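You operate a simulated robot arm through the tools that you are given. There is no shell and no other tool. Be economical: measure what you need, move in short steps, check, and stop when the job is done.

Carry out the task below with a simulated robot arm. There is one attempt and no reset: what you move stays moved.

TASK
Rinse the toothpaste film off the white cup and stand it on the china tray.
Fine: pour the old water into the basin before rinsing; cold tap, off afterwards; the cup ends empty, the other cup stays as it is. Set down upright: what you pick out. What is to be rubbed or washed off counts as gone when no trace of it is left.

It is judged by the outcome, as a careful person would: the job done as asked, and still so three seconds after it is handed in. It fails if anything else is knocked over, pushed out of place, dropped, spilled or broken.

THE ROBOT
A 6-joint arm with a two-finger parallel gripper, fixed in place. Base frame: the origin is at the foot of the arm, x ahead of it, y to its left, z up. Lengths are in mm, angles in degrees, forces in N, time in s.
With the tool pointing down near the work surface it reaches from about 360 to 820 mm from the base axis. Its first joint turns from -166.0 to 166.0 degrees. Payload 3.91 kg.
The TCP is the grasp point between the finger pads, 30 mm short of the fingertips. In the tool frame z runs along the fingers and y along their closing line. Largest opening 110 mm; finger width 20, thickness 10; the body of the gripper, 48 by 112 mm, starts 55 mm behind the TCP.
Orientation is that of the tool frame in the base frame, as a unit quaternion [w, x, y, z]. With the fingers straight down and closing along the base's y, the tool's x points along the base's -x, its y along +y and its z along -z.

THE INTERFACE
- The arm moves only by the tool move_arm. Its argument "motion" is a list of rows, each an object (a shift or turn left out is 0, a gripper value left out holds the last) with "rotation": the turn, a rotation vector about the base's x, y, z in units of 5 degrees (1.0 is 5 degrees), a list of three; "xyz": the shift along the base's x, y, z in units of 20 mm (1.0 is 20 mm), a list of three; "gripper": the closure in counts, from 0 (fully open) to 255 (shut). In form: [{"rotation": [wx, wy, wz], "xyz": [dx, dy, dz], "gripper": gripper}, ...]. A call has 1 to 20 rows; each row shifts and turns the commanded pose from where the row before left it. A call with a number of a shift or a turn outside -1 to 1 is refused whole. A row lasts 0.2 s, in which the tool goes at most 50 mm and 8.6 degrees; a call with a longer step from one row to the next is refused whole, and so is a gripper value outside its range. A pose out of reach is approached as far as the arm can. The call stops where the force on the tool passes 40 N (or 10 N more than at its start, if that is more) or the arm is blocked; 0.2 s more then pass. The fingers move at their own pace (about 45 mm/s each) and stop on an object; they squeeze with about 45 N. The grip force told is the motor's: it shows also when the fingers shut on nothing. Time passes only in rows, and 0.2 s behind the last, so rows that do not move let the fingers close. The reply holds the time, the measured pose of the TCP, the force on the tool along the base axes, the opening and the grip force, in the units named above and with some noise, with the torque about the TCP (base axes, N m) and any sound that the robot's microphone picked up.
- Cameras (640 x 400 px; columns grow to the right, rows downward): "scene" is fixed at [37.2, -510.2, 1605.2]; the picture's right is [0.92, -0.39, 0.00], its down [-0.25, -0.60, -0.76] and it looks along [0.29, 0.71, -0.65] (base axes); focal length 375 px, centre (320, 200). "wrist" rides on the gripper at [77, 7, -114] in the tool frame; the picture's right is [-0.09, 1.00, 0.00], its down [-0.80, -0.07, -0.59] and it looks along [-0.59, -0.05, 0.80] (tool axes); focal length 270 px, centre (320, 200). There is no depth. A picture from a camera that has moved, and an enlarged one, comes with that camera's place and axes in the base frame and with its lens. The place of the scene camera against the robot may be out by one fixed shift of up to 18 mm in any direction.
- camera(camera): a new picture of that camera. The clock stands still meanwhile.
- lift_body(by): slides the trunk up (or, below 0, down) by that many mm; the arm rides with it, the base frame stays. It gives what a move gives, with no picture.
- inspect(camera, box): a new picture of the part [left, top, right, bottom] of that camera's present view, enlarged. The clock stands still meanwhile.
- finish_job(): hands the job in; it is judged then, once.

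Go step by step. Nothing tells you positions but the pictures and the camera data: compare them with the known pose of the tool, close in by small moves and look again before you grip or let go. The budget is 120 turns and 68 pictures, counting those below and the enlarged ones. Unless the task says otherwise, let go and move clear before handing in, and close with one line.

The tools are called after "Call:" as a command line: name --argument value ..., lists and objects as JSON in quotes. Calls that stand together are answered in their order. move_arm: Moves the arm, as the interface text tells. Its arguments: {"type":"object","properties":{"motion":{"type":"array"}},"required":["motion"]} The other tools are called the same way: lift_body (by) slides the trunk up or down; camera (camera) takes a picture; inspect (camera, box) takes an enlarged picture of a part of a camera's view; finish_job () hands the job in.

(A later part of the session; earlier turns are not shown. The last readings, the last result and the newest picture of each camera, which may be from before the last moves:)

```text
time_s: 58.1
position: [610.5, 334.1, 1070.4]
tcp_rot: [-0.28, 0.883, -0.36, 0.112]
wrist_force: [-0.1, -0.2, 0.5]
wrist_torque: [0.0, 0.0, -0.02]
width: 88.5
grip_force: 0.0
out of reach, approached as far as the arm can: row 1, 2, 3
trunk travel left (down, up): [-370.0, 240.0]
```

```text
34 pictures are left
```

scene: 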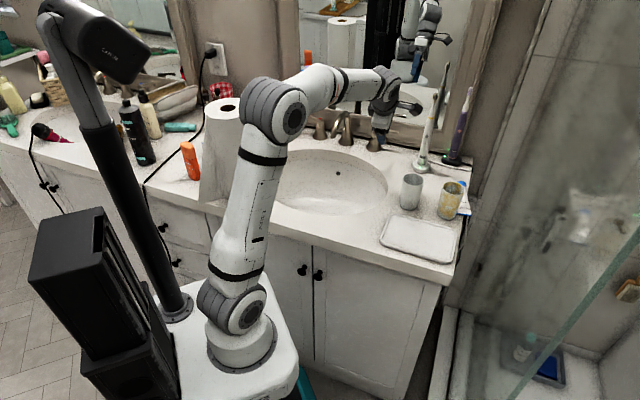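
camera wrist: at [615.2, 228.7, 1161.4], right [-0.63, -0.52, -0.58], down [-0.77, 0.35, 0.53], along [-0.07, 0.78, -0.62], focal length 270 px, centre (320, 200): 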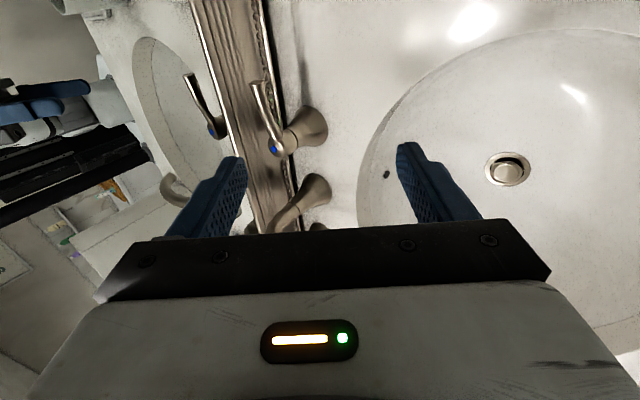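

The hub is at about (679,506,944), and the lever runs along the wall to about (736,454,950). I'll raise the trunk for reach and narrow the fingers, then move to a pre-approach pose.

Call:
lift_body --by 150

Call:
move_arm --motion '[{"xyz": [0.34, 0.465, -0.9], "gripper": 116}, {"xyz": [0.34, 0.465, -0.9]}, {"xyz": [0.34, 0.465, -0.9]}, {"xyz": [0.34, 0.465, -0.9]}, {"xyz": [0.34, 0.465, -0.9]}, {"xyz": [0.34, 0.465, -0.9]}, {"xyz": [0.34, 0.465, -0.9]}, {"xyz": [0.34, 0.465, -0.9]}, {"xyz": [0.34, 0.465, -0.9]}, {"xyz": [0.34, 0.465, -0.9]}]'

Call:
camera --camera "wrist"

Call:
inspect --camera "scene" --box '[310, 70, 450, 180]'

```text
time_s: 59.9
position: [610.7, 334.7, 1220.1]
tcp_rot: [-0.281, 0.882, -0.362, 0.112]
wrist_force: [-0.2, 0.6, 0.3]
wrist_torque: [0.04, -0.03, 0.0]
width: 88.4
grip_force: 0.0
trunk travel left (down, up): [-520.0, 90.0]
```

```text
time_s: 62.0
position: [679.2, 426.1, 1039.3]
tcp_rot: [-0.282, 0.882, -0.361, 0.113]
wrist_force: [-0.4, 0.3, 0.1]
wrist_torque: [-0.01, 0.0, 0.03]
width: 60.0
grip_force: 0.1
trunk travel left (down, up): [-520.0, 90.0]
```

```text
33 pictures are left
camera wrist: at [684.3, 320.4, 1130.9], right [-0.64, -0.52, -0.58], down [-0.77, 0.35, 0.53], along [-0.07, 0.78, -0.62], focal length 270 px, centre (320, 200)
```

wrist: 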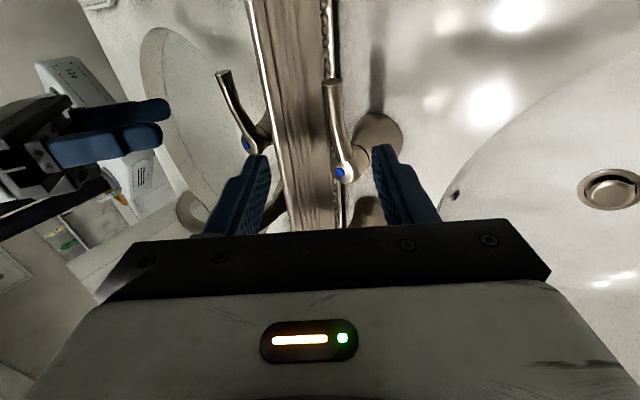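

```text
3.64 times, centred on (380, 125) of scene
camera zoom: at [37.2, -510.2, 1605.2], right [0.92, -0.39, 0.0], down [-0.25, -0.6, -0.76], along [0.29, 0.71, -0.65], focal length 1362 px, centre (102, 473)
```

zoom: 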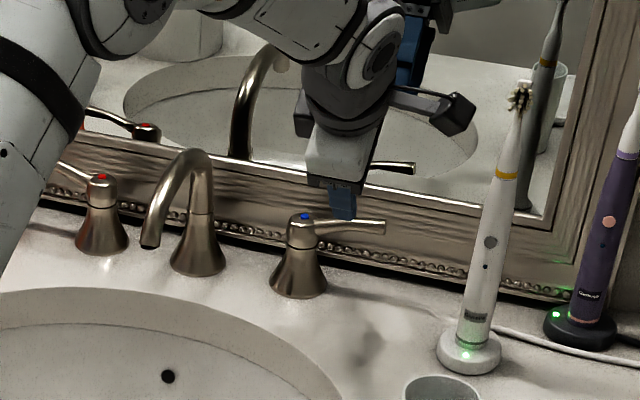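

The lever sits between the finger lines. I'll advance along the tool axis so the fingers straddle it.

Call:
move_arm --motion '[{"xyz": [0.28, 0.29, -0.7]}, {"xyz": [0.28, 0.29, -0.7]}, {"xyz": [0.28, 0.29, -0.7]}, {"xyz": [0.28, 0.29, -0.7]}, {"xyz": [0.28, 0.29, -0.7]}]'

Call:
camera --camera "wrist"

Call:
inspect --camera "scene" --box '[310, 70, 450, 180]'

```text
time_s: 63.2
position: [707.0, 455.3, 970.8]
tcp_rot: [-0.282, 0.882, -0.362, 0.112]
wrist_force: [-0.2, 0.4, -0.2]
wrist_torque: [0.02, 0.01, -0.02]
width: 60.0
grip_force: 0.1
trunk travel left (down, up): [-520.0, 90.0]
```

```text
31 pictures are left
camera wrist: at [712.1, 349.5, 1060.4], right [-0.64, -0.52, -0.57], down [-0.77, 0.35, 0.53], along [-0.07, 0.78, -0.62], focal length 270 px, centre (320, 200)
```

wrist: 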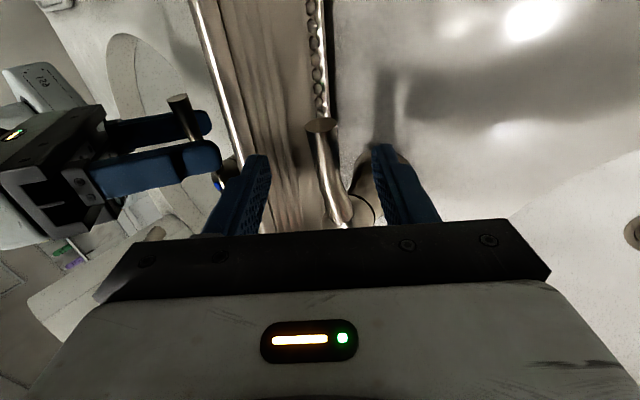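

```text
3.64 times, centred on (380, 125) of scene
camera zoom: at [37.2, -510.2, 1605.2], right [0.92, -0.39, 0.0], down [-0.25, -0.6, -0.76], along [0.29, 0.71, -0.65], focal length 1362 px, centre (102, 473)
```

zoom: 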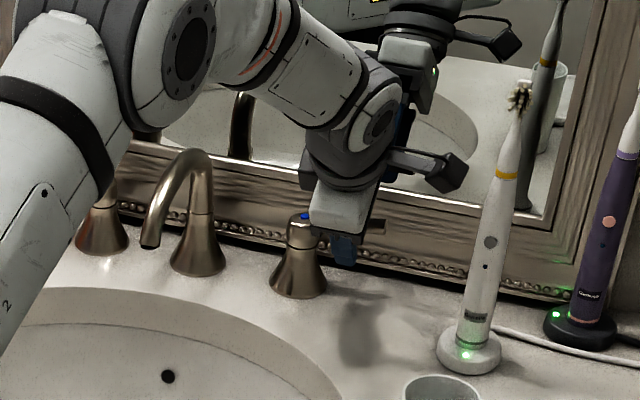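

The lever is between the fingers, so I'll pull it gently toward the robot along its arc.

Call:
move_arm --motion '[{"xyz": [-0.245, -0.25, 0]}, {"xyz": [-0.245, -0.25, 0]}, {"xyz": [-0.245, -0.25, 0]}, {"xyz": [-0.245, -0.25, 0]}, {"xyz": [-0.28, -0.24, 0]}, {"xyz": [-0.31, -0.195, 0]}, {"xyz": [-0.34, -0.14, 0]}, {"xyz": [-0.36, -0.09, 0]}, {"xyz": [-0.365, -0.03, 0]}]'

Call:
camera --camera "wrist"

Call:
inspect --camera "scene" --box '[290, 90, 430, 200]'

```text
time_s: 65.2
position: [653.3, 422.6, 972.0]
tcp_rot: [-0.282, 0.881, -0.362, 0.113]
wrist_force: [-0.8, 0.2, 0.2]
wrist_torque: [0.0, -0.02, 0.0]
width: 60.0
grip_force: 0.1
trunk travel left (down, up): [-520.0, 90.0]
```

```text
29 pictures are left
camera wrist: at [658.5, 317.2, 1062.3], right [-0.63, -0.52, -0.58], down [-0.77, 0.35, 0.53], along [-0.07, 0.78, -0.62], focal length 270 px, centre (320, 200)
```

wrist: 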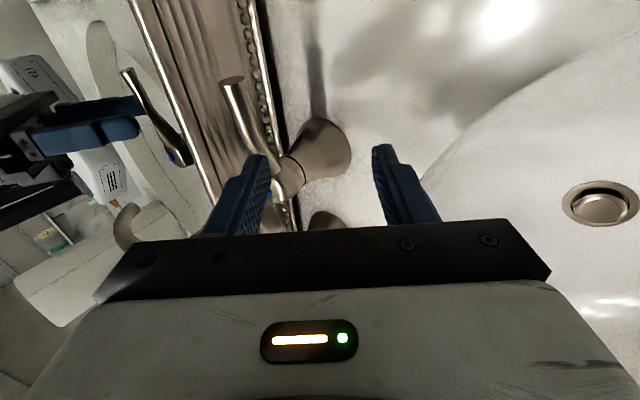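

```text
3.64 times, centred on (360, 145) of scene
camera zoom: at [37.2, -510.2, 1605.2], right [0.92, -0.39, 0.0], down [-0.25, -0.6, -0.76], along [0.29, 0.71, -0.65], focal length 1362 px, centre (174, 400)
```

zoom: 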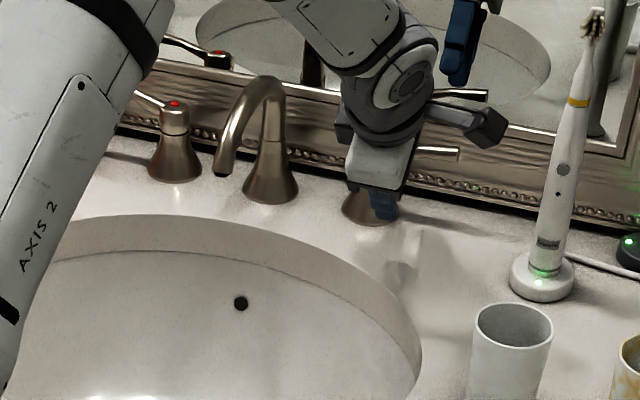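

The wall-side fingertip passed just above the lever. I'll go back with a narrower opening and insert about 25 mm deeper.

Call:
move_arm --motion '[{"xyz": [0, 0, 0.75], "gripper": 162}, {"xyz": [0.65, 0.27, 0]}, {"xyz": [0.65, 0.27, 0]}, {"xyz": [0.6, 0.26, 0]}, {"xyz": [0.25, 0.26, -0.51]}, {"xyz": [0.25, 0.26, -0.51]}, {"xyz": [0.25, 0.26, -0.51]}, {"xyz": [0.25, 0.26, -0.51]}]'

Call:
camera --camera "wrist"

```text
time_s: 67.0
position: [712.5, 458.2, 944.1]
tcp_rot: [-0.281, 0.882, -0.362, 0.111]
wrist_force: [0.3, 0.1, 0.6]
wrist_torque: [0.06, 0.0, -0.04]
width: 40.3
grip_force: 0.0
trunk travel left (down, up): [-520.0, 90.0]
```

```text
27 pictures are left
camera wrist: at [717.1, 354.1, 1035.3], right [-0.64, -0.52, -0.57], down [-0.77, 0.35, 0.53], along [-0.07, 0.78, -0.62], focal length 270 px, centre (320, 200)
```

wrist: 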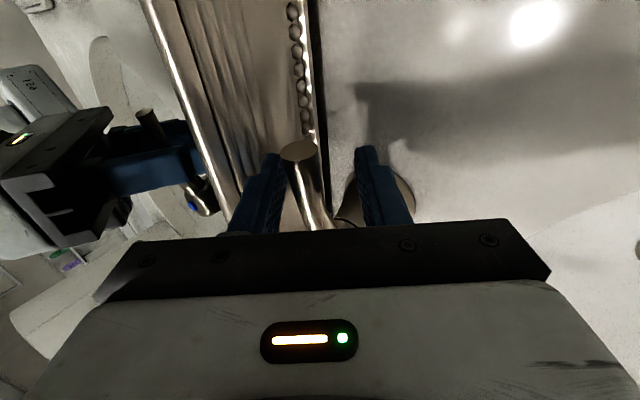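

The lever is now between the fingers, so I'll pull along the arc.

Call:
move_arm --motion '[{"xyz": [-0.245, -0.25, 0]}, {"xyz": [-0.28, -0.24, 0]}, {"xyz": [-0.31, -0.195, 0]}, {"xyz": [-0.34, -0.14, 0]}, {"xyz": [-0.36, -0.09, 0]}, {}]'

Call:
camera --camera "scene"

Call:
camera --camera "wrist"

```text
time_s: 68.5
position: [679.7, 441.2, 944.2]
tcp_rot: [-0.282, 0.881, -0.362, 0.112]
wrist_force: [2.3, -0.1, 1.2]
wrist_torque: [0.01, 0.02, -0.06]
width: 41.0
grip_force: 1.1
trunk travel left (down, up): [-520.0, 90.0]
```

```text
26 pictures are left
```

scene: 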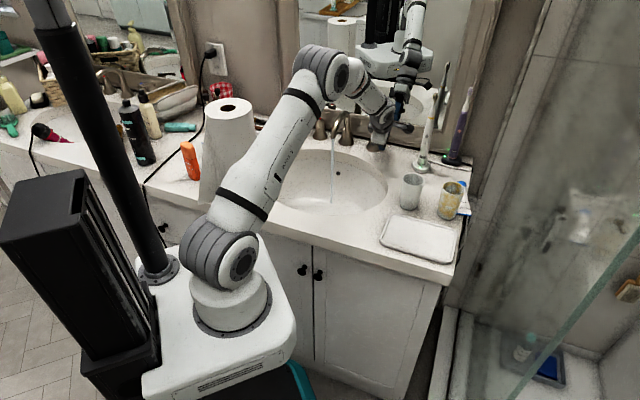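

```text
25 pictures are left
camera wrist: at [684.9, 336.4, 1035.0], right [-0.63, -0.52, -0.58], down [-0.77, 0.35, 0.53], along [-0.07, 0.78, -0.62], focal length 270 px, centre (320, 200)
```

wrist: 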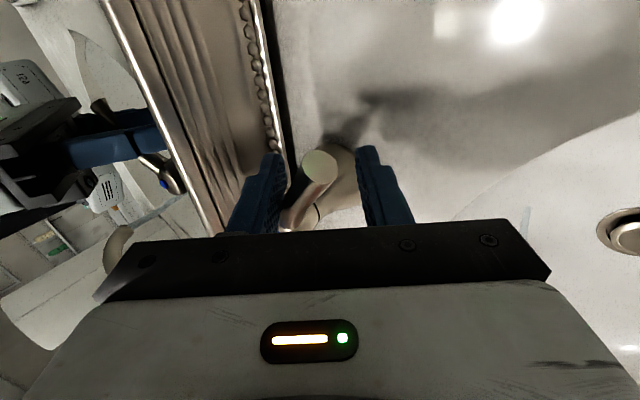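

The cold water is running. I'll back the hand out along its axis and look at the stream.

Call:
move_arm --motion '[{"xyz": [0.1, 0.1, 0]}, {"xyz": [-0.28, -0.29, 0.57]}, {"xyz": [-0.28, -0.29, 0.57]}, {"xyz": [-0.28, -0.29, 0.57]}, {"xyz": [-0.28, -0.29, 0.57]}, {"xyz": [-0.28, -0.29, 0.57]}, {"xyz": [-0.28, -0.29, 0.57]}, {"xyz": [-0.28, -0.29, 0.57]}]'

Call:
inspect --camera "scene" --box '[280, 100, 420, 210]'

Call:
camera --camera "wrist"

```text
time_s: 70.2
position: [643.7, 401.2, 1024.4]
tcp_rot: [-0.282, 0.882, -0.362, 0.111]
wrist_force: [-0.4, 0.1, 0.1]
wrist_torque: [-0.01, -0.03, 0.02]
width: 40.1
grip_force: 0.1
trunk travel left (down, up): [-520.0, 90.0]
```

```text
3.64 times, centred on (350, 155) of scene
camera zoom: at [37.2, -510.2, 1605.2], right [0.92, -0.39, 0.0], down [-0.25, -0.6, -0.76], along [0.29, 0.71, -0.65], focal length 1362 px, centre (211, 364)
```

zoom: 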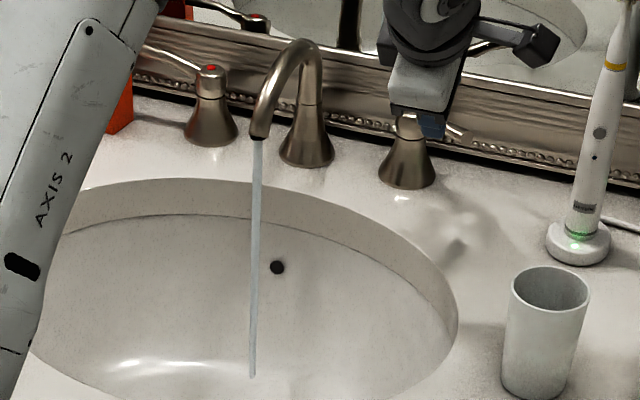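

```text
23 pictures are left
camera wrist: at [648.7, 296.3, 1114.6], right [-0.64, -0.52, -0.57], down [-0.77, 0.36, 0.53], along [-0.07, 0.78, -0.62], focal length 270 px, centre (320, 200)
```

wrist: 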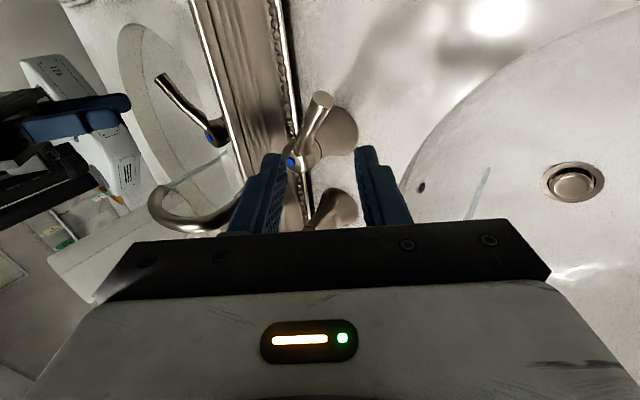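

The stream falls at about (495,469) from the spout at z≈982. I'll reorient the hand to the side-grip pose to fetch the cup.

Call:
move_arm --motion '[{"rotation": [0.48, 0.497, -0.983], "xyz": [-0.2, -0.5, 0.25]}, {"rotation": [0.48, 0.497, -0.983], "xyz": [-0.2, -0.5, 0.25]}, {"rotation": [0.48, 0.497, -0.983], "xyz": [-0.2, -0.5, 0.25]}, {"rotation": [0.48, 0.497, -0.983], "xyz": [-0.2, -0.5, 0.25]}, {"rotation": [0.48, 0.497, -0.983], "xyz": [-0.2, -0.5, 0.25]}, {"rotation": [0.48, 0.497, -0.983], "xyz": [-0.2, -0.5, 0.25]}, {"rotation": [0.48, 0.497, -0.983], "xyz": [-0.2, -0.5, 0.25]}, {"rotation": [0.48, 0.497, -0.983], "xyz": [-0.2, -0.5, 0.25]}, {"rotation": [0.48, 0.497, -0.983], "xyz": [-0.2, -0.5, 0.25]}, {"rotation": [0.48, 0.497, -0.983], "xyz": [-0.2, -0.5, 0.25]}, {"rotation": [0.48, 0.497, -0.983], "xyz": [-0.2, -0.5, 0.25]}, {"rotation": [0.48, 0.497, -0.983], "xyz": [-0.2, -0.5, 0.25]}, {"rotation": [0.48, 0.497, -0.983], "xyz": [-0.2, -0.5, 0.25]}, {"rotation": [0.48, 0.497, -0.983], "xyz": [-0.2, -0.5, 0.25]}, {"rotation": [0.48, 0.497, -0.983], "xyz": [-0.2, -0.5, 0.25]}]'

Call:
move_arm --motion '[{"rotation": [0.707, -0.707, 0], "gripper": 50}, {"rotation": [0.707, -0.707, 0]}, {"rotation": [0.707, -0.707, 0]}, {"rotation": [0.707, -0.707, 0]}, {"rotation": [0.707, -0.707, 0]}, {"rotation": [0, 0, -0.9], "xyz": [-0.35, -0.38, 0]}, {"rotation": [0, 0, -0.9], "xyz": [-0.35, -0.38, 0]}, {"rotation": [0, 0, -0.9], "xyz": [-0.35, -0.38, 0]}, {"rotation": [0, 0, -0.9], "xyz": [-0.35, -0.38, 0]}, {"rotation": [0, 0, -0.9], "xyz": [-0.35, -0.38, 0]}, {"rotation": [0, 0, -0.9], "xyz": [-0.35, -0.38, 0]}, {"rotation": [0, 0, -0.9], "xyz": [-0.35, -0.38, 0]}, {"rotation": [0, 0, -0.9], "xyz": [-0.35, -0.38, 0]}, {"rotation": [0, 0, -0.9], "xyz": [-0.35, -0.38, 0]}, {"rotation": [0, 0, -0.9], "xyz": [-0.35, -0.38, 0]}]'

```text
time_s: 73.5
position: [583.1, 251.8, 1100.7]
tcp_rot: [0.278, -0.366, 0.88, 0.117]
wrist_force: [-0.2, 0.5, 0.3]
wrist_torque: [-0.02, -0.03, -0.03]
width: 40.3
grip_force: 0.0
trunk travel left (down, up): [-520.0, 90.0]
```

```text
time_s: 76.7
position: [513.1, 175.5, 1099.8]
tcp_rot: [0.501, -0.001, 0.865, 0.001]
wrist_force: [-0.3, 0.2, 0.0]
wrist_torque: [-0.02, 0.01, 0.04]
width: 88.4
grip_force: 0.0
trunk travel left (down, up): [-520.0, 90.0]
```

Call:
lift_body --by -150

Call:
move_arm --motion '[{"xyz": [0, 0, -0.35]}, {"xyz": [0, 0, -0.35]}]'

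Call:
camera --camera "wrist"

```text
time_s: 78.4
position: [513.9, 176.2, 950.9]
tcp_rot: [0.501, -0.002, 0.865, 0.001]
wrist_force: [0.1, 0.0, 0.6]
wrist_torque: [-0.01, -0.01, 0.0]
width: 88.7
grip_force: 0.1
trunk travel left (down, up): [-370.0, 240.0]
```

```text
time_s: 79.0
position: [511.7, 176.1, 935.9]
tcp_rot: [0.501, -0.001, 0.866, 0.001]
wrist_force: [0.3, -0.5, -0.1]
wrist_torque: [-0.03, 0.02, -0.01]
width: 88.2
grip_force: 0.0
trunk travel left (down, up): [-370.0, 240.0]
```

```text
22 pictures are left
camera wrist: at [374.6, 182.3, 927.4], right [0.04, 1.0, 0.08], down [-0.11, -0.07, 0.99], along [0.99, -0.05, 0.11], focal length 270 px, centre (320, 200)
```

wrist: 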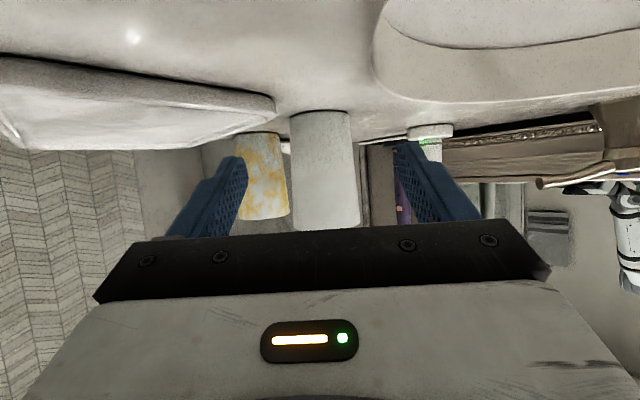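

Aligned again, so I'll grip the cup and lift it.

Call:
move_arm --motion '[{"xyz": [1, 0, 0]}, {"xyz": [1, 0, 0]}, {"xyz": [1, 0, 0]}, {"xyz": [1, 0, 0]}, {"xyz": [1, 0, 0]}, {"xyz": [0.2, 0, 0]}, {"gripper": 110}, {"gripper": 165}, {"gripper": 165}, {"gripper": 165}, {"gripper": 165}, {"xyz": [0, 0, 0.4]}, {"xyz": [0, 0, 0.8]}, {"xyz": [0, 0, 0.9]}, {"xyz": [0, 0, 0.9]}, {"xyz": [0, 0, 0.9]}]'

Call:
move_arm --motion '[{"rotation": [0, 0, 0.75], "xyz": [-0.23, 0.87, 0]}, {"rotation": [0, 0, 0.75], "xyz": [-0.23, 0.87, 0]}, {"rotation": [0, 0, 0.75], "xyz": [-0.23, 0.87, 0]}, {"rotation": [0, 0, 0.75], "xyz": [-0.23, 0.87, 0]}, {"rotation": [0, 0, 0.75], "xyz": [-0.23, 0.87, 0]}, {"rotation": [0, 0, 0.75], "xyz": [-0.23, 0.87, 0]}, {"rotation": [0, 0, 0.75], "xyz": [-0.23, 0.87, 0]}, {"rotation": [0, 0, 0.75], "xyz": [-0.23, 0.87, 0]}, {"rotation": [0, 0, 0.75], "xyz": [-0.23, 0.87, 0]}, {"rotation": [0, 0, 0.75], "xyz": [-0.23, 0.87, 0]}, {"rotation": [0, 0, 0.75], "xyz": [-0.23, 0.87, 0]}, {"rotation": [0, 0, 0.75], "xyz": [-0.23, 0.87, 0]}, {"xyz": [0, 0, -0.8]}, {"xyz": [0, 0, -0.8]}, {"xyz": [0, 0, -0.8]}, {"xyz": [0, 0, -0.8]}, {"xyz": [0, 0, -0.8]}]'

Call:
inspect --camera "scene" --box '[280, 100, 420, 210]'

```text
time_s: 82.4
position: [615.8, 173.4, 1015.0]
tcp_rot: [0.5, -0.002, 0.866, 0.002]
wrist_force: [-0.2, 0.7, -0.4]
wrist_torque: [0.0, 0.02, 0.01]
width: 56.5
grip_force: 44.8
trunk travel left (down, up): [-370.0, 240.0]
```

```text
time_s: 86.0
position: [561.3, 386.6, 933.0]
tcp_rot: [0.463, -0.332, 0.799, 0.193]
wrist_force: [-0.3, -0.1, 0.4]
wrist_torque: [-0.03, -0.02, 0.0]
width: 56.7
grip_force: 44.7
trunk travel left (down, up): [-370.0, 240.0]
```

```text
3.64 times, centred on (350, 155) of scene
camera zoom: at [37.2, -510.2, 1605.2], right [0.92, -0.39, 0.0], down [-0.25, -0.6, -0.76], along [0.29, 0.71, -0.65], focal length 1362 px, centre (211, 364)
```

zoom: 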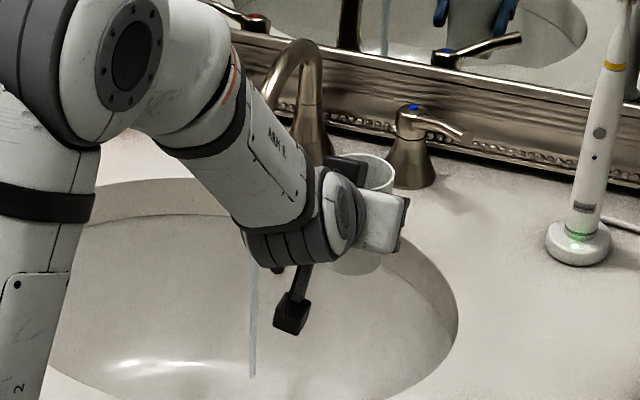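

The cup is next to the stream at the right height. I'll slide it under the spout and let it fill.

Call:
move_arm --motion '[{"xyz": [-0.55, 0.69, -0.05]}, {"xyz": [-0.55, 0.69, -0.05]}, {"xyz": [-0.55, 0.69, -0.05]}, {"xyz": [-0.55, 0.69, -0.05]}, {"xyz": [-0.55, 0.69, -0.05]}, {"xyz": [-0.55, 0.69, 0]}, {}, {}, {}, {}]'

Call:
inspect --camera "scene" --box '[280, 100, 420, 210]'

Call:
camera --camera "wrist"

```text
time_s: 88.2
position: [492.9, 469.2, 928.6]
tcp_rot: [0.461, -0.333, 0.8, 0.193]
wrist_force: [-0.1, -0.1, -0.1]
wrist_torque: [-0.01, -0.03, 0.01]
width: 56.5
grip_force: 44.5
trunk travel left (down, up): [-370.0, 240.0]
```

```text
3.64 times, centred on (350, 155) of scene
camera zoom: at [37.2, -510.2, 1605.2], right [0.92, -0.39, 0.0], down [-0.25, -0.6, -0.76], along [0.29, 0.71, -0.65], focal length 1362 px, centre (211, 364)
```

zoom: 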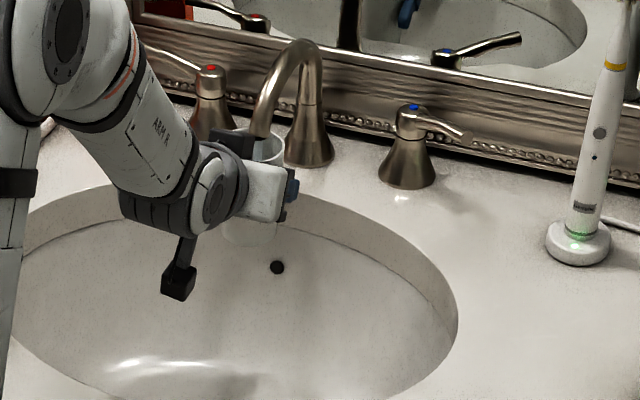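

```text
19 pictures are left
camera wrist: at [391.9, 375.3, 921.3], right [-0.68, 0.73, 0.08], down [-0.03, -0.13, 0.99], along [0.74, 0.67, 0.11], focal length 270 px, centre (320, 200)
```

wrist: 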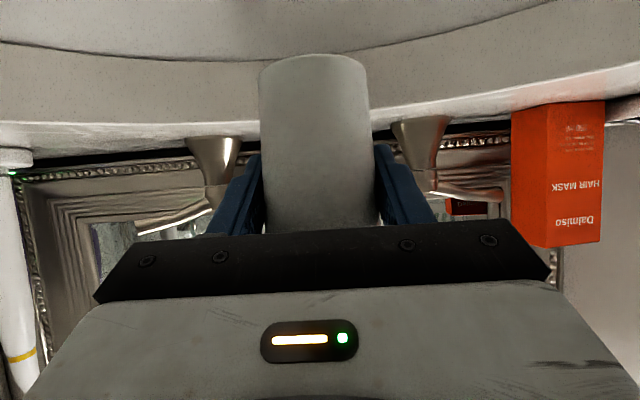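

The stream is running into the cup. I'll let it fill and overflow so water runs down the outside.

Call:
move_arm --motion '[{}, {}, {}, {}, {}, {}, {}, {}, {}, {}, {}, {}, {}, {}, {}, {}, {}, {}, {}, {}]'

Call:
inspect --camera "scene" --box '[310, 120, 370, 170]'

```text
time_s: 92.4
position: [493.8, 468.5, 929.7]
tcp_rot: [0.461, -0.333, 0.799, 0.194]
wrist_force: [-0.1, -0.4, -2.1]
wrist_torque: [0.01, 0.02, -0.02]
width: 56.5
grip_force: 45.2
trunk travel left (down, up): [-370.0, 240.0]
```

```text
8.00 times, centred on (340, 145) of scene
camera zoom: at [37.2, -510.2, 1605.2], right [0.92, -0.39, 0.0], down [-0.25, -0.6, -0.76], along [0.29, 0.71, -0.65], focal length 2997 px, centre (160, 640)
```

zoom: 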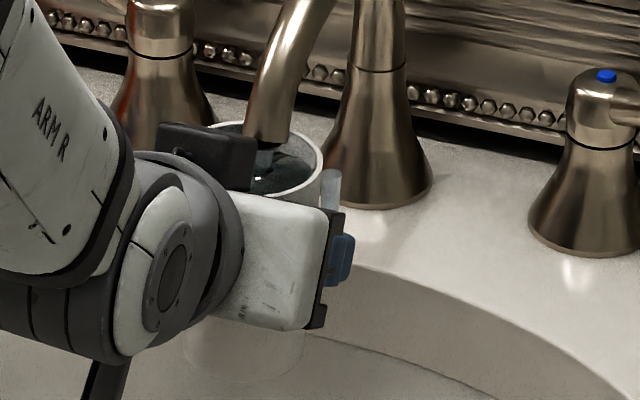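

The cup is full and overflowing. I'll move it clear of the spout, over the basin, and pour it out by the good roll direction.

Call:
move_arm --motion '[{}, {}, {}, {}, {}, {}, {"xyz": [-0.5, -0.55, 0]}, {"xyz": [-0.5, -0.55, 0]}, {"xyz": [-0.5, -0.55, 0]}, {"xyz": [-0.5, -0.55, 0]}, {"xyz": [-0.3, -0.35, 0.8]}, {"xyz": [0, 0, 0.9]}, {"xyz": [0, 0, 0.9]}, {"xyz": [0, 0, 0.9]}, {"xyz": [0, 0, 0.9]}]'

Call:
move_arm --motion '[{"rotation": [-0.92, -0.92, 0.75]}, {"rotation": [-0.92, -0.92, 0.75]}, {"rotation": [-0.92, -0.92, 0.75]}, {"rotation": [-0.92, -0.92, 0.75]}, {"rotation": [-0.92, -0.92, 0.75]}, {"rotation": [-0.92, -0.92, 0.75]}, {"rotation": [-0.92, -0.92, 0.75]}, {"rotation": [-0.92, -0.92, 0.75]}, {"rotation": [-0.92, -0.92, 0.75]}, {"rotation": [-0.92, -0.92, 0.75]}, {"rotation": [-0.92, -0.92, 0.75]}, {"rotation": [-0.92, -0.92, 0.75]}, {"rotation": [-0.92, -0.92, 0.75]}, {"rotation": [-0.92, -0.92, 0.75]}, {"rotation": [-0.92, -0.92, 0.75]}, {"rotation": [-0.92, -0.92, 0.75]}, {"rotation": [-0.92, -0.92, 0.75]}, {"rotation": [-0.92, -0.92, 0.75]}, {"rotation": [-0.92, -0.92, 0.75]}, {"rotation": [-0.92, -0.92, 0.75]}]'

Call:
inspect --camera "wrist" --box '[240, 40, 400, 240]'

Call:
inspect --camera "scene" --box '[270, 90, 390, 190]'

```text
time_s: 95.6
position: [451.3, 417.1, 1013.8]
tcp_rot: [0.461, -0.333, 0.799, 0.194]
wrist_force: [0.3, 0.7, -2.5]
wrist_torque: [-0.02, -0.01, 0.02]
width: 56.6
grip_force: 44.9
trunk travel left (down, up): [-370.0, 240.0]
```

```text
time_s: 99.8
position: [450.4, 417.3, 1015.9]
tcp_rot: [-0.301, 0.859, 0.115, 0.398]
wrist_force: [0.3, 0.8, 0.2]
wrist_torque: [0.02, 0.0, 0.02]
width: 56.5
grip_force: 44.9
trunk travel left (down, up): [-370.0, 240.0]
```

```text
2.00 times, centred on (320, 140) of wrist
camera zoom: at [432.5, 338.6, 1130.3], right [0.38, -0.79, -0.49], down [-0.92, -0.27, -0.27], along [0.08, 0.56, -0.83], focal length 541 px, centre (320, 320)
```

zoom: 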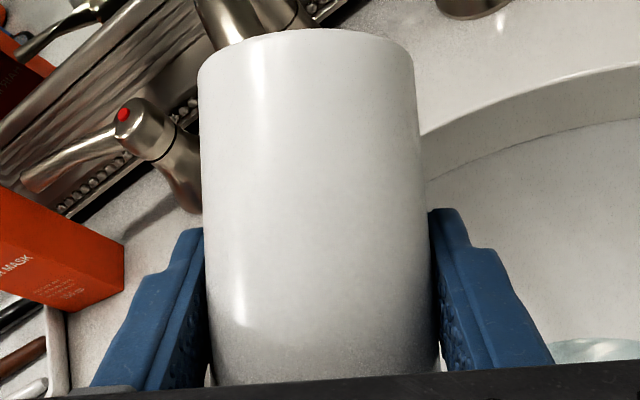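

```text
4.00 times, centred on (330, 140) of scene
camera zoom: at [37.2, -510.2, 1605.2], right [0.92, -0.39, 0.0], down [-0.25, -0.6, -0.76], along [0.29, 0.71, -0.65], focal length 1498 px, centre (280, 440)
```

zoom: 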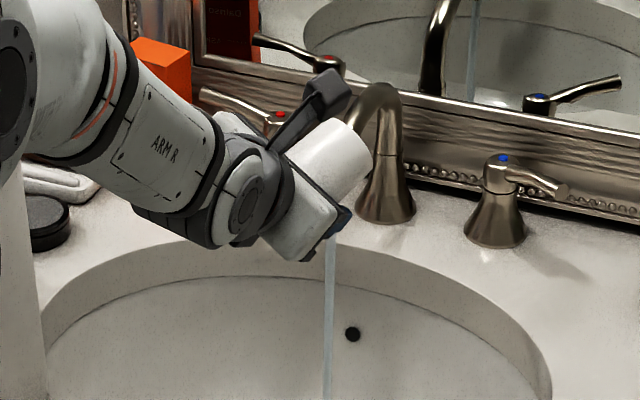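

The water is out and the bluish tint is gone on this side. I'll do a second rinse, overflowing over every side of the rim so no trace is left anywhere.

Call:
move_arm --motion '[{"rotation": [0.92, 0.92, -0.75]}, {"rotation": [0.92, 0.92, -0.75]}, {"rotation": [0.92, 0.92, -0.75]}, {"rotation": [0.92, 0.92, -0.75]}, {"rotation": [0.92, 0.92, -0.75]}, {"rotation": [0.92, 0.92, -0.75]}, {"rotation": [0.92, 0.92, -0.75]}, {"rotation": [0.92, 0.92, -0.75]}, {"rotation": [0.92, 0.92, -0.75]}, {"rotation": [0.92, 0.92, -0.75]}, {"rotation": [0.92, 0.92, -0.75]}, {"rotation": [0.92, 0.92, -0.75]}, {"rotation": [0.92, 0.92, -0.75]}, {"rotation": [0.92, 0.92, -0.75]}, {"rotation": [0.92, 0.92, -0.75]}, {"rotation": [0.92, 0.92, -0.75]}, {"rotation": [0.92, 0.92, -0.75]}, {"rotation": [0.92, 0.92, -0.75]}, {"rotation": [0.92, 0.92, -0.75]}, {"rotation": [0.92, 0.92, -0.75]}]'

Call:
move_arm --motion '[{"xyz": [0, 0, -0.9]}, {"xyz": [0, 0, -0.9]}, {"xyz": [0, 0, -0.9]}, {"xyz": [0, 0, -0.9]}, {"xyz": [0, 0, -0.9]}, {"xyz": [0.5, 0.55, 0]}, {"xyz": [0.5, 0.55, 0]}, {"xyz": [0.5, 0.55, 0]}, {"xyz": [0.5, 0.6, 0]}, {"xyz": [0.15, 0.3, 0]}]'

```text
time_s: 104.0
position: [448.5, 417.6, 1017.2]
tcp_rot: [0.462, -0.332, 0.799, 0.194]
wrist_force: [0.6, 0.3, 0.0]
wrist_torque: [0.01, -0.01, 0.01]
width: 56.6
grip_force: 45.2
trunk travel left (down, up): [-370.0, 240.0]
```

```text
time_s: 106.2
position: [492.9, 468.1, 927.4]
tcp_rot: [0.461, -0.333, 0.799, 0.194]
wrist_force: [0.5, 0.2, -0.6]
wrist_torque: [-0.03, -0.01, 0.04]
width: 56.5
grip_force: 44.8
trunk travel left (down, up): [-370.0, 240.0]
```

Call:
move_arm --motion '[{"xyz": [0, 0, -0.25]}, {}, {}, {}, {}, {}, {}, {}, {}, {}, {}, {}, {}, {}, {}, {}, {}, {}, {}, {}]'

Call:
move_arm --motion '[{}, {}, {"rotation": [-0.707, 0.707, 0]}, {"rotation": [-0.707, 0.707, 0]}, {}, {}, {}, {}, {}, {"rotation": [0.707, -0.707, 0]}, {"rotation": [0.707, -0.707, 0]}, {"rotation": [0.707, -0.707, 0]}, {"rotation": [0.707, -0.707, 0]}, {}, {}, {}, {}, {}, {"rotation": [-0.707, 0.707, 0]}, {"rotation": [-0.707, 0.707, 0]}]'

Call:
move_arm --motion '[{"rotation": [-0.707, -0.707, 0]}, {"rotation": [-0.707, -0.707, 0]}, {}, {}, {}, {}, {}, {}, {"rotation": [0.707, 0.707, 0]}, {"rotation": [0.707, 0.707, 0]}, {"rotation": [0.707, 0.707, 0]}, {"rotation": [0.707, 0.707, 0]}, {}, {}, {}, {}, {}, {}, {"rotation": [-0.707, -0.707, 0]}, {"rotation": [-0.707, -0.707, 0]}]'

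Call:
inspect --camera "scene" --box '[290, 110, 390, 190]'

```text
time_s: 110.4
position: [492.3, 467.9, 922.6]
tcp_rot: [0.461, -0.333, 0.8, 0.193]
wrist_force: [-0.9, 0.1, -2.0]
wrist_torque: [0.02, -0.01, 0.01]
width: 56.3
grip_force: 44.4
trunk travel left (down, up): [-370.0, 240.0]
```

```text
time_s: 114.6
position: [492.6, 467.4, 921.6]
tcp_rot: [0.461, -0.333, 0.799, 0.193]
wrist_force: [0.5, -0.8, -2.6]
wrist_torque: [0.02, 0.02, 0.01]
width: 56.5
grip_force: 44.9
trunk travel left (down, up): [-370.0, 240.0]
```

```text
time_s: 118.8
position: [491.7, 468.6, 920.9]
tcp_rot: [0.462, -0.333, 0.799, 0.193]
wrist_force: [-0.2, -0.8, -2.3]
wrist_torque: [0.0, 0.0, -0.01]
width: 56.5
grip_force: 45.5
trunk travel left (down, up): [-370.0, 240.0]
```

```text
5.00 times, centred on (340, 150) of scene
camera zoom: at [37.2, -510.2, 1605.2], right [0.92, -0.39, 0.0], down [-0.25, -0.6, -0.76], along [0.29, 0.71, -0.65], focal length 1873 px, centre (220, 450)
```

zoom: 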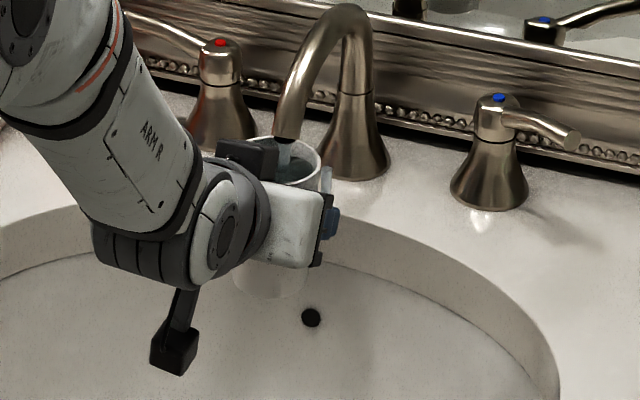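

Rinsed on all sides. I'll pour it out over the basin and let it drain.

Call:
move_arm --motion '[{"xyz": [-0.5, -0.55, 0]}, {"xyz": [-0.5, -0.55, 0]}, {"xyz": [-0.5, -0.55, 0]}, {"xyz": [-0.5, -0.55, 0]}, {"xyz": [-0.3, -0.35, 0.8]}, {"xyz": [0, 0, 0.9]}, {"xyz": [0, 0, 0.9]}, {"xyz": [0, 0, 0.9]}, {"xyz": [0, 0, 0.9]}, {"xyz": [0, 0, 0.4]}]'

Call:
move_arm --motion '[{"rotation": [-0.92, -0.92, 0.75]}, {"rotation": [-0.92, -0.92, 0.75]}, {"rotation": [-0.92, -0.92, 0.75]}, {"rotation": [-0.92, -0.92, 0.75]}, {"rotation": [-0.92, -0.92, 0.75]}, {"rotation": [-0.92, -0.92, 0.75]}, {"rotation": [-0.92, -0.92, 0.75]}, {"rotation": [-0.92, -0.92, 0.75]}, {"rotation": [-0.92, -0.92, 0.75]}, {"rotation": [-0.92, -0.92, 0.75]}, {"rotation": [-0.92, -0.92, 0.75]}, {"rotation": [-0.92, -0.92, 0.75]}, {"rotation": [-0.92, -0.92, 0.75]}, {"rotation": [-0.92, -0.92, 0.75]}, {"rotation": [-0.92, -0.92, 0.75]}, {"rotation": [-0.92, -0.92, 0.75]}, {"rotation": [-0.92, -0.92, 0.75]}, {"rotation": [-0.92, -0.92, 0.75]}, {"rotation": [-0.92, -0.92, 0.75]}, {"rotation": [-0.92, -0.92, 0.75]}]'

Call:
move_arm --motion '[{"rotation": [-0.92, -0.92, 0.75]}, {"rotation": [-0.92, -0.92, 0.75]}, {}, {}, {}, {}, {}, {}, {}, {}, {"rotation": [0.92, 0.92, -0.75]}, {"rotation": [0.92, 0.92, -0.75]}]'

Call:
inspect --camera "wrist" --box '[240, 40, 400, 240]'

```text
time_s: 121.0
position: [446.4, 417.4, 1017.3]
tcp_rot: [0.462, -0.333, 0.799, 0.193]
wrist_force: [0.1, 0.5, -2.6]
wrist_torque: [0.01, -0.04, -0.02]
width: 56.4
grip_force: 44.9
trunk travel left (down, up): [-370.0, 240.0]
```

```text
time_s: 125.2
position: [447.0, 416.6, 1016.6]
tcp_rot: [-0.302, 0.859, 0.115, 0.397]
wrist_force: [0.3, -0.5, 0.4]
wrist_torque: [0.01, 0.02, -0.03]
width: 56.2
grip_force: 44.9
trunk travel left (down, up): [-370.0, 240.0]
```

```text
time_s: 127.8
position: [447.9, 415.4, 1017.0]
tcp_rot: [-0.301, 0.859, 0.112, 0.398]
wrist_force: [0.7, -0.4, -1.1]
wrist_torque: [0.0, 0.03, 0.03]
width: 56.5
grip_force: 44.4
out of reach, approached as far as the arm can: row 2
trunk travel left (down, up): [-370.0, 240.0]
```

```text
2.00 times, centred on (320, 140) of wrist
camera zoom: at [432.1, 336.0, 1130.8], right [0.37, -0.78, -0.49], down [-0.92, -0.27, -0.27], along [0.08, 0.56, -0.83], focal length 541 px, centre (320, 320)
```

zoom: 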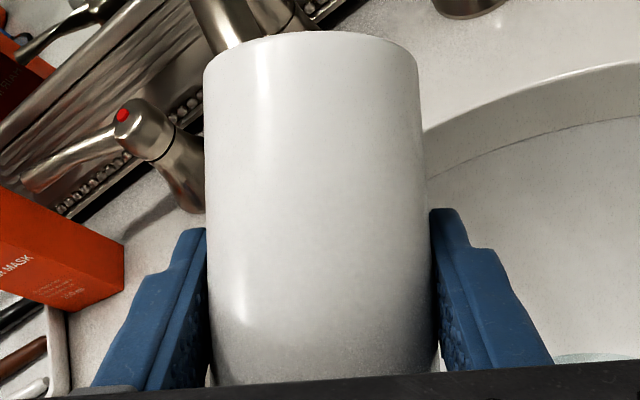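

The cup looks clean and empty. I'll roll it upright and carry it to the tray.

Call:
move_arm --motion '[{"rotation": [0.92, 0.92, -0.75]}, {"rotation": [0.92, 0.92, -0.75]}, {"rotation": [0.92, 0.92, -0.75]}, {"rotation": [0.92, 0.92, -0.75]}, {"rotation": [0.92, 0.92, -0.75]}, {"rotation": [0.92, 0.92, -0.75]}, {"rotation": [0.92, 0.92, -0.75]}, {"rotation": [0.92, 0.92, -0.75]}, {"rotation": [0.92, 0.92, -0.75]}, {"rotation": [0.92, 0.92, -0.75]}, {"rotation": [0.92, 0.92, -0.75]}, {"rotation": [0.92, 0.92, -0.75]}, {"rotation": [0.92, 0.92, -0.75]}, {"rotation": [0.92, 0.92, -0.75]}, {"rotation": [0.92, 0.92, -0.75]}, {"rotation": [0.92, 0.92, -0.75]}, {"rotation": [0.92, 0.92, -0.75]}, {"rotation": [0.92, 0.92, -0.75]}, {"rotation": [0.92, 0.92, -0.75]}, {"rotation": [0.92, 0.92, -0.75]}]'

Call:
move_arm --motion '[{"rotation": [0, 0, -0.45], "xyz": [0.32, -0.915, 0]}, {"rotation": [0, 0, -0.45], "xyz": [0.32, -0.915, 0]}, {"rotation": [0, 0, -0.45], "xyz": [0.32, -0.915, 0]}, {"rotation": [0, 0, -0.45], "xyz": [0.32, -0.915, 0]}, {"rotation": [0, 0, -0.45], "xyz": [0.32, -0.915, 0]}, {"rotation": [0, 0, -0.45], "xyz": [0.32, -0.915, 0]}, {"rotation": [0, 0, -0.45], "xyz": [0.32, -0.915, 0]}, {"rotation": [0, 0, -0.45], "xyz": [0.32, -0.915, 0]}, {"rotation": [0, 0, -0.45], "xyz": [0.32, -0.915, 0]}, {"rotation": [0, 0, -0.45], "xyz": [0.32, -0.915, 0]}, {"rotation": [0, 0, -0.45], "xyz": [0.32, -0.915, 0]}, {"rotation": [0, 0, -0.45], "xyz": [0.32, -0.915, 0]}, {"rotation": [0, 0, -0.45], "xyz": [0.32, -0.915, 0]}, {"rotation": [0, 0, -0.45], "xyz": [0.32, -0.915, 0]}, {"rotation": [0, 0, -0.45], "xyz": [0.32, -0.915, 0]}, {"rotation": [0, 0, -0.45], "xyz": [0.32, -0.915, 0]}, {"rotation": [0, 0, -0.45], "xyz": [0.32, -0.915, 0]}, {"rotation": [0, 0, -0.45], "xyz": [0.32, -0.915, 0]}, {"rotation": [0, 0, -0.45], "xyz": [0.32, -0.915, 0]}, {"rotation": [0, 0, -0.45], "xyz": [0.32, -0.915, 0]}]'

Call:
camera --camera "wrist"

Call:
inspect --camera "scene" --box '[350, 140, 480, 270]'

```text
time_s: 132.0
position: [449.3, 415.3, 1017.3]
tcp_rot: [0.461, -0.333, 0.8, 0.194]
wrist_force: [-1.2, 0.4, 0.1]
wrist_torque: [0.03, -0.02, 0.01]
width: 56.2
grip_force: 45.7
trunk travel left (down, up): [-370.0, 240.0]
```

```text
time_s: 136.2
position: [575.9, 48.8, 1017.3]
tcp_rot: [0.5, -0.002, 0.866, 0.001]
wrist_force: [-0.3, 0.1, -0.4]
wrist_torque: [0.01, 0.0, 0.0]
width: 55.8
grip_force: 45.3
trunk travel left (down, up): [-370.0, 240.0]
```

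```text
13 pictures are left
camera wrist: at [438.1, 55.0, 1009.9], right [0.04, 1.0, 0.08], down [-0.12, -0.07, 0.99], along [0.99, -0.05, 0.11], focal length 270 px, centre (320, 200)
```

wrist: 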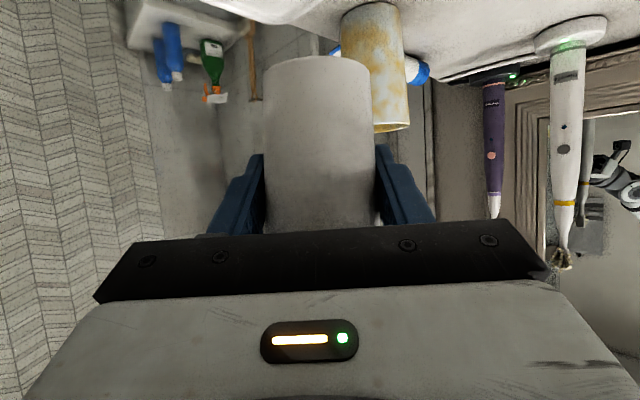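

```text
3.08 times, centred on (415, 205) of scene
camera zoom: at [37.2, -510.2, 1605.2], right [0.92, -0.39, 0.0], down [-0.25, -0.6, -0.76], along [0.29, 0.71, -0.65], focal length 1153 px, centre (28, 185)
```

zoom: 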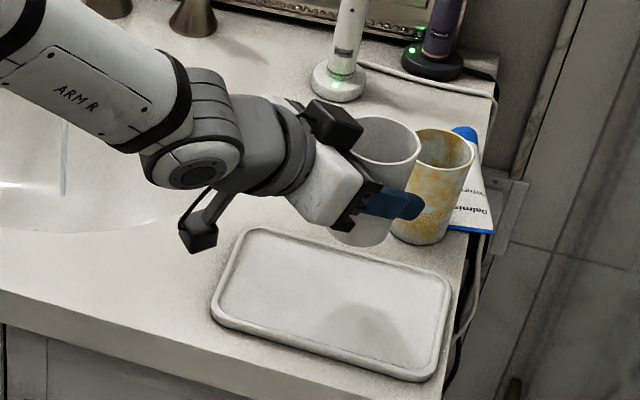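

The cup is above the tray centre. I'll lower it.

Call:
move_arm --motion '[{"xyz": [-0.2, -0.2, -0.8]}, {"xyz": [0, 0, -0.8]}, {"xyz": [0, 0, -0.8]}, {"xyz": [0, 0, -0.6]}, {"xyz": [0, 0, -0.15]}, {"xyz": [0, 0, -0.1]}, {"xyz": [0, 0, -0.1]}, {}]'

```text
time_s: 138.0
position: [570.9, 44.1, 951.1]
tcp_rot: [0.501, -0.002, 0.865, 0.002]
wrist_force: [0.3, 0.8, -0.1]
wrist_torque: [0.01, 0.0, 0.03]
width: 55.9
grip_force: 44.4
trunk travel left (down, up): [-370.0, 240.0]
```

Call:
move_arm --motion '[{"xyz": [0, 0, -0.1]}, {"xyz": [0, 0, -0.06]}, {"xyz": [0, 0, -0.06]}, {}]'

```text
time_s: 139.0
position: [573.5, 44.8, 946.5]
tcp_rot: [0.501, -0.001, 0.866, 0.001]
wrist_force: [1.1, 0.3, -0.4]
wrist_torque: [0.05, -0.02, 0.0]
width: 56.0
grip_force: 45.2
trunk travel left (down, up): [-370.0, 240.0]
```

Call:
move_arm --motion '[{"xyz": [0, 0, -0.06]}, {"xyz": [0, 0, -0.05]}, {}]'

```text
time_s: 139.8
position: [573.1, 45.4, 943.5]
tcp_rot: [0.5, -0.001, 0.866, 0.001]
wrist_force: [0.3, 0.5, -1.1]
wrist_torque: [0.01, 0.0, -0.05]
width: 55.9
grip_force: 45.1
trunk travel left (down, up): [-370.0, 240.0]
```

Call:
move_arm --motion '[{"xyz": [0, 0, -0.06]}, {"xyz": [0, 0, -0.04]}, {}]'

Call:
inspect --camera "scene" --box '[350, 140, 480, 270]'

```text
time_s: 140.6
position: [572.4, 45.8, 944.1]
tcp_rot: [0.502, -0.003, 0.865, 0.003]
wrist_force: [0.5, -1.1, 5.2]
wrist_torque: [-0.17, 0.02, -0.07]
width: 55.9
grip_force: 45.4
trunk travel left (down, up): [-370.0, 240.0]
```

```text
3.08 times, centred on (415, 205) of scene
camera zoom: at [37.2, -510.2, 1605.2], right [0.92, -0.39, 0.0], down [-0.25, -0.6, -0.76], along [0.29, 0.71, -0.65], focal length 1153 px, centre (28, 185)
```

zoom: 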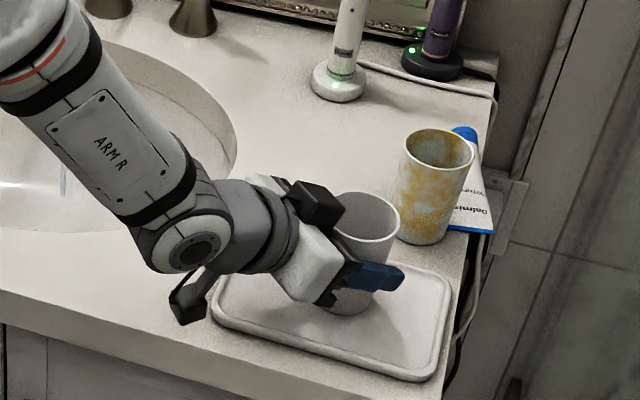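

The cup stands on the tray with light contact. I'll release and back out straight.

Call:
move_arm --motion '[{"gripper": 110}, {"gripper": 60}, {"gripper": 50}, {"gripper": 50}, {"xyz": [-0.5, 0, 0]}, {"xyz": [-0.8, 0, 0.05]}, {"xyz": [-0.8, 0, 0.1]}, {"xyz": [-0.8, 0, 0.2]}, {"xyz": [-0.5, 0, 0.6]}, {"xyz": [0, 0, 0.9]}, {"xyz": [0, 0, 0.9]}, {"xyz": [0, 0, 0.9]}, {"xyz": [0, 0, 0.9]}, {"xyz": [0, 0, 0.9]}]'

Call:
inspect --camera "scene" --box '[390, 160, 480, 250]'

```text
time_s: 143.6
position: [503.7, 43.2, 1050.6]
tcp_rot: [0.5, -0.002, 0.866, 0.002]
wrist_force: [-0.4, -0.6, 0.6]
wrist_torque: [0.01, 0.0, 0.02]
width: 88.4
grip_force: 0.1
trunk travel left (down, up): [-370.0, 240.0]
```

```text
4.44 times, centred on (435, 205) of scene
camera zoom: at [37.2, -510.2, 1605.2], right [0.92, -0.39, 0.0], down [-0.25, -0.6, -0.76], along [0.29, 0.71, -0.65], focal length 1665 px, centre (-191, 178)
```

zoom: 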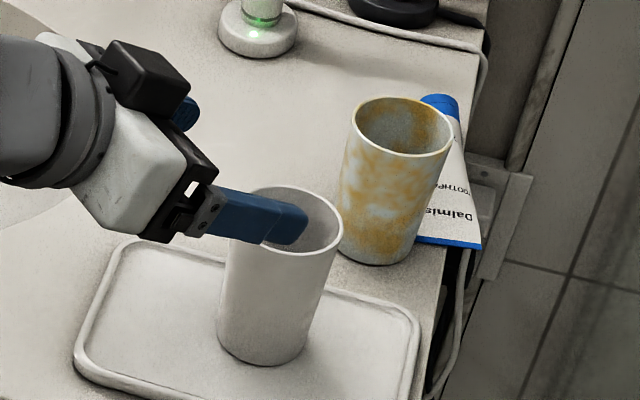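

The cup is clean, upright and empty on the tray. Next I'll close the tap: raise the trunk and turn the hand to the lever pose with the fingers shut.

Call:
lift_body --by 150

Call:
move_arm --motion '[{"rotation": [0, 0, 0.6], "xyz": [0.35, 0.97, 0], "gripper": 255}, {"rotation": [0, 0, 0.6], "xyz": [0.35, 0.97, 0]}, {"rotation": [0, 0, 0.6], "xyz": [0.35, 0.97, 0]}, {"rotation": [0, 0, 0.6], "xyz": [0.35, 0.97, 0]}, {"rotation": [0, 0, 0.6], "xyz": [0.35, 0.97, 0]}, {"rotation": [0, 0, 0.6], "xyz": [0.35, 0.97, 0]}, {"rotation": [0, 0, 0.6], "xyz": [0.35, 0.97, 0]}, {"rotation": [0, 0, 0.6], "xyz": [0.35, 0.97, 0]}, {"rotation": [0, 0, 0.6], "xyz": [0.35, 0.97, 0]}, {"rotation": [0, 0, 0.6], "xyz": [0.35, 0.97, 0]}, {"rotation": [0, 0, 0.6], "xyz": [0.35, 0.97, 0]}, {"rotation": [0, 0, 0.6], "xyz": [0.35, 0.97, 0]}, {"rotation": [0, 0, 0.6], "xyz": [0.35, 0.97, 0]}, {"rotation": [0, 0, 0.6], "xyz": [0.35, 0.97, 0]}, {"rotation": [0, 0, 0.6], "xyz": [0.35, 0.97, 0]}, {"rotation": [-0.707, 0.707, 0]}, {"rotation": [-0.707, 0.707, 0]}, {"rotation": [-0.707, 0.707, 0]}, {"rotation": [-0.707, 0.707, 0]}, {"rotation": [-0.707, 0.707, 0]}]'

Call:
move_arm --motion '[{"rotation": [-0.487, -0.487, 0.983]}, {"rotation": [-0.487, -0.487, 0.983]}, {"rotation": [-0.487, -0.487, 0.983]}, {"rotation": [-0.487, -0.487, 0.983]}, {"rotation": [-0.487, -0.487, 0.983]}, {"rotation": [-0.487, -0.487, 0.983]}, {"rotation": [-0.487, -0.487, 0.983]}, {"rotation": [-0.487, -0.487, 0.983]}, {"rotation": [-0.487, -0.487, 0.983]}, {"rotation": [-0.487, -0.487, 0.983]}, {"rotation": [-0.487, -0.487, 0.983]}, {"rotation": [-0.487, -0.487, 0.983]}, {"rotation": [-0.487, -0.487, 0.983]}, {"rotation": [-0.487, -0.487, 0.983]}, {"rotation": [-0.487, -0.487, 0.983]}]'

```text
time_s: 145.3
position: [505.0, 44.2, 1199.0]
tcp_rot: [0.501, -0.002, 0.866, 0.002]
wrist_force: [-0.4, -0.9, -0.1]
wrist_torque: [0.01, -0.02, 0.02]
width: 88.6
grip_force: 0.2
trunk travel left (down, up): [-520.0, 90.0]
```

```text
time_s: 149.6
position: [610.0, 334.2, 1200.2]
tcp_rot: [0.277, -0.366, 0.881, 0.117]
wrist_force: [0.4, -0.6, 0.1]
wrist_torque: [0.01, 0.02, -0.02]
width: 0.0
grip_force: 37.3
trunk travel left (down, up): [-520.0, 90.0]
```

```text
time_s: 152.8
position: [609.4, 334.5, 1199.8]
tcp_rot: [-0.277, 0.883, -0.362, 0.113]
wrist_force: [0.1, 0.8, -0.1]
wrist_torque: [0.0, -0.01, -0.01]
width: 0.1
grip_force: 37.8
trunk travel left (down, up): [-520.0, 90.0]
```

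Call:
move_arm --motion '[{"xyz": [0.145, 0.26, -0.925]}, {"xyz": [0.145, 0.26, -0.925]}, {"xyz": [0.145, 0.26, -0.925]}, {"xyz": [0.145, 0.26, -0.925]}, {"xyz": [0.145, 0.26, -0.925]}, {"xyz": [0.145, 0.26, -0.925]}, {"xyz": [0.145, 0.26, -0.925]}, {"xyz": [0.145, 0.26, -0.925]}, {"xyz": [0.145, 0.26, -0.925]}, {"xyz": [0.145, 0.26, -0.925]}, {"xyz": [0.32, 0.33, -0.655]}, {"xyz": [0.32, 0.33, -0.655]}, {"xyz": [0.32, 0.33, -0.655]}]'

Call:
camera --camera "wrist"

```text
time_s: 155.6
position: [655.8, 405.2, 975.1]
tcp_rot: [-0.275, 0.883, -0.364, 0.114]
wrist_force: [-0.1, -0.8, 0.1]
wrist_torque: [-0.02, 0.01, -0.01]
width: 0.0
grip_force: 37.9
trunk travel left (down, up): [-520.0, 90.0]
```

```text
9 pictures are left
camera wrist: at [661.0, 300.8, 1066.9], right [-0.64, -0.52, -0.57], down [-0.77, 0.37, 0.53], along [-0.07, 0.77, -0.63], focal length 270 px, centre (320, 200)
```

wrist: 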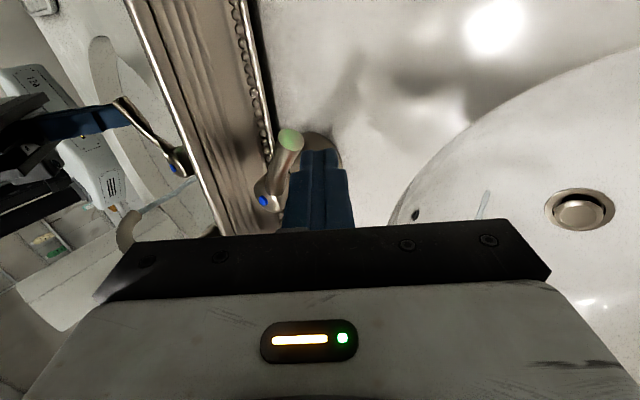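

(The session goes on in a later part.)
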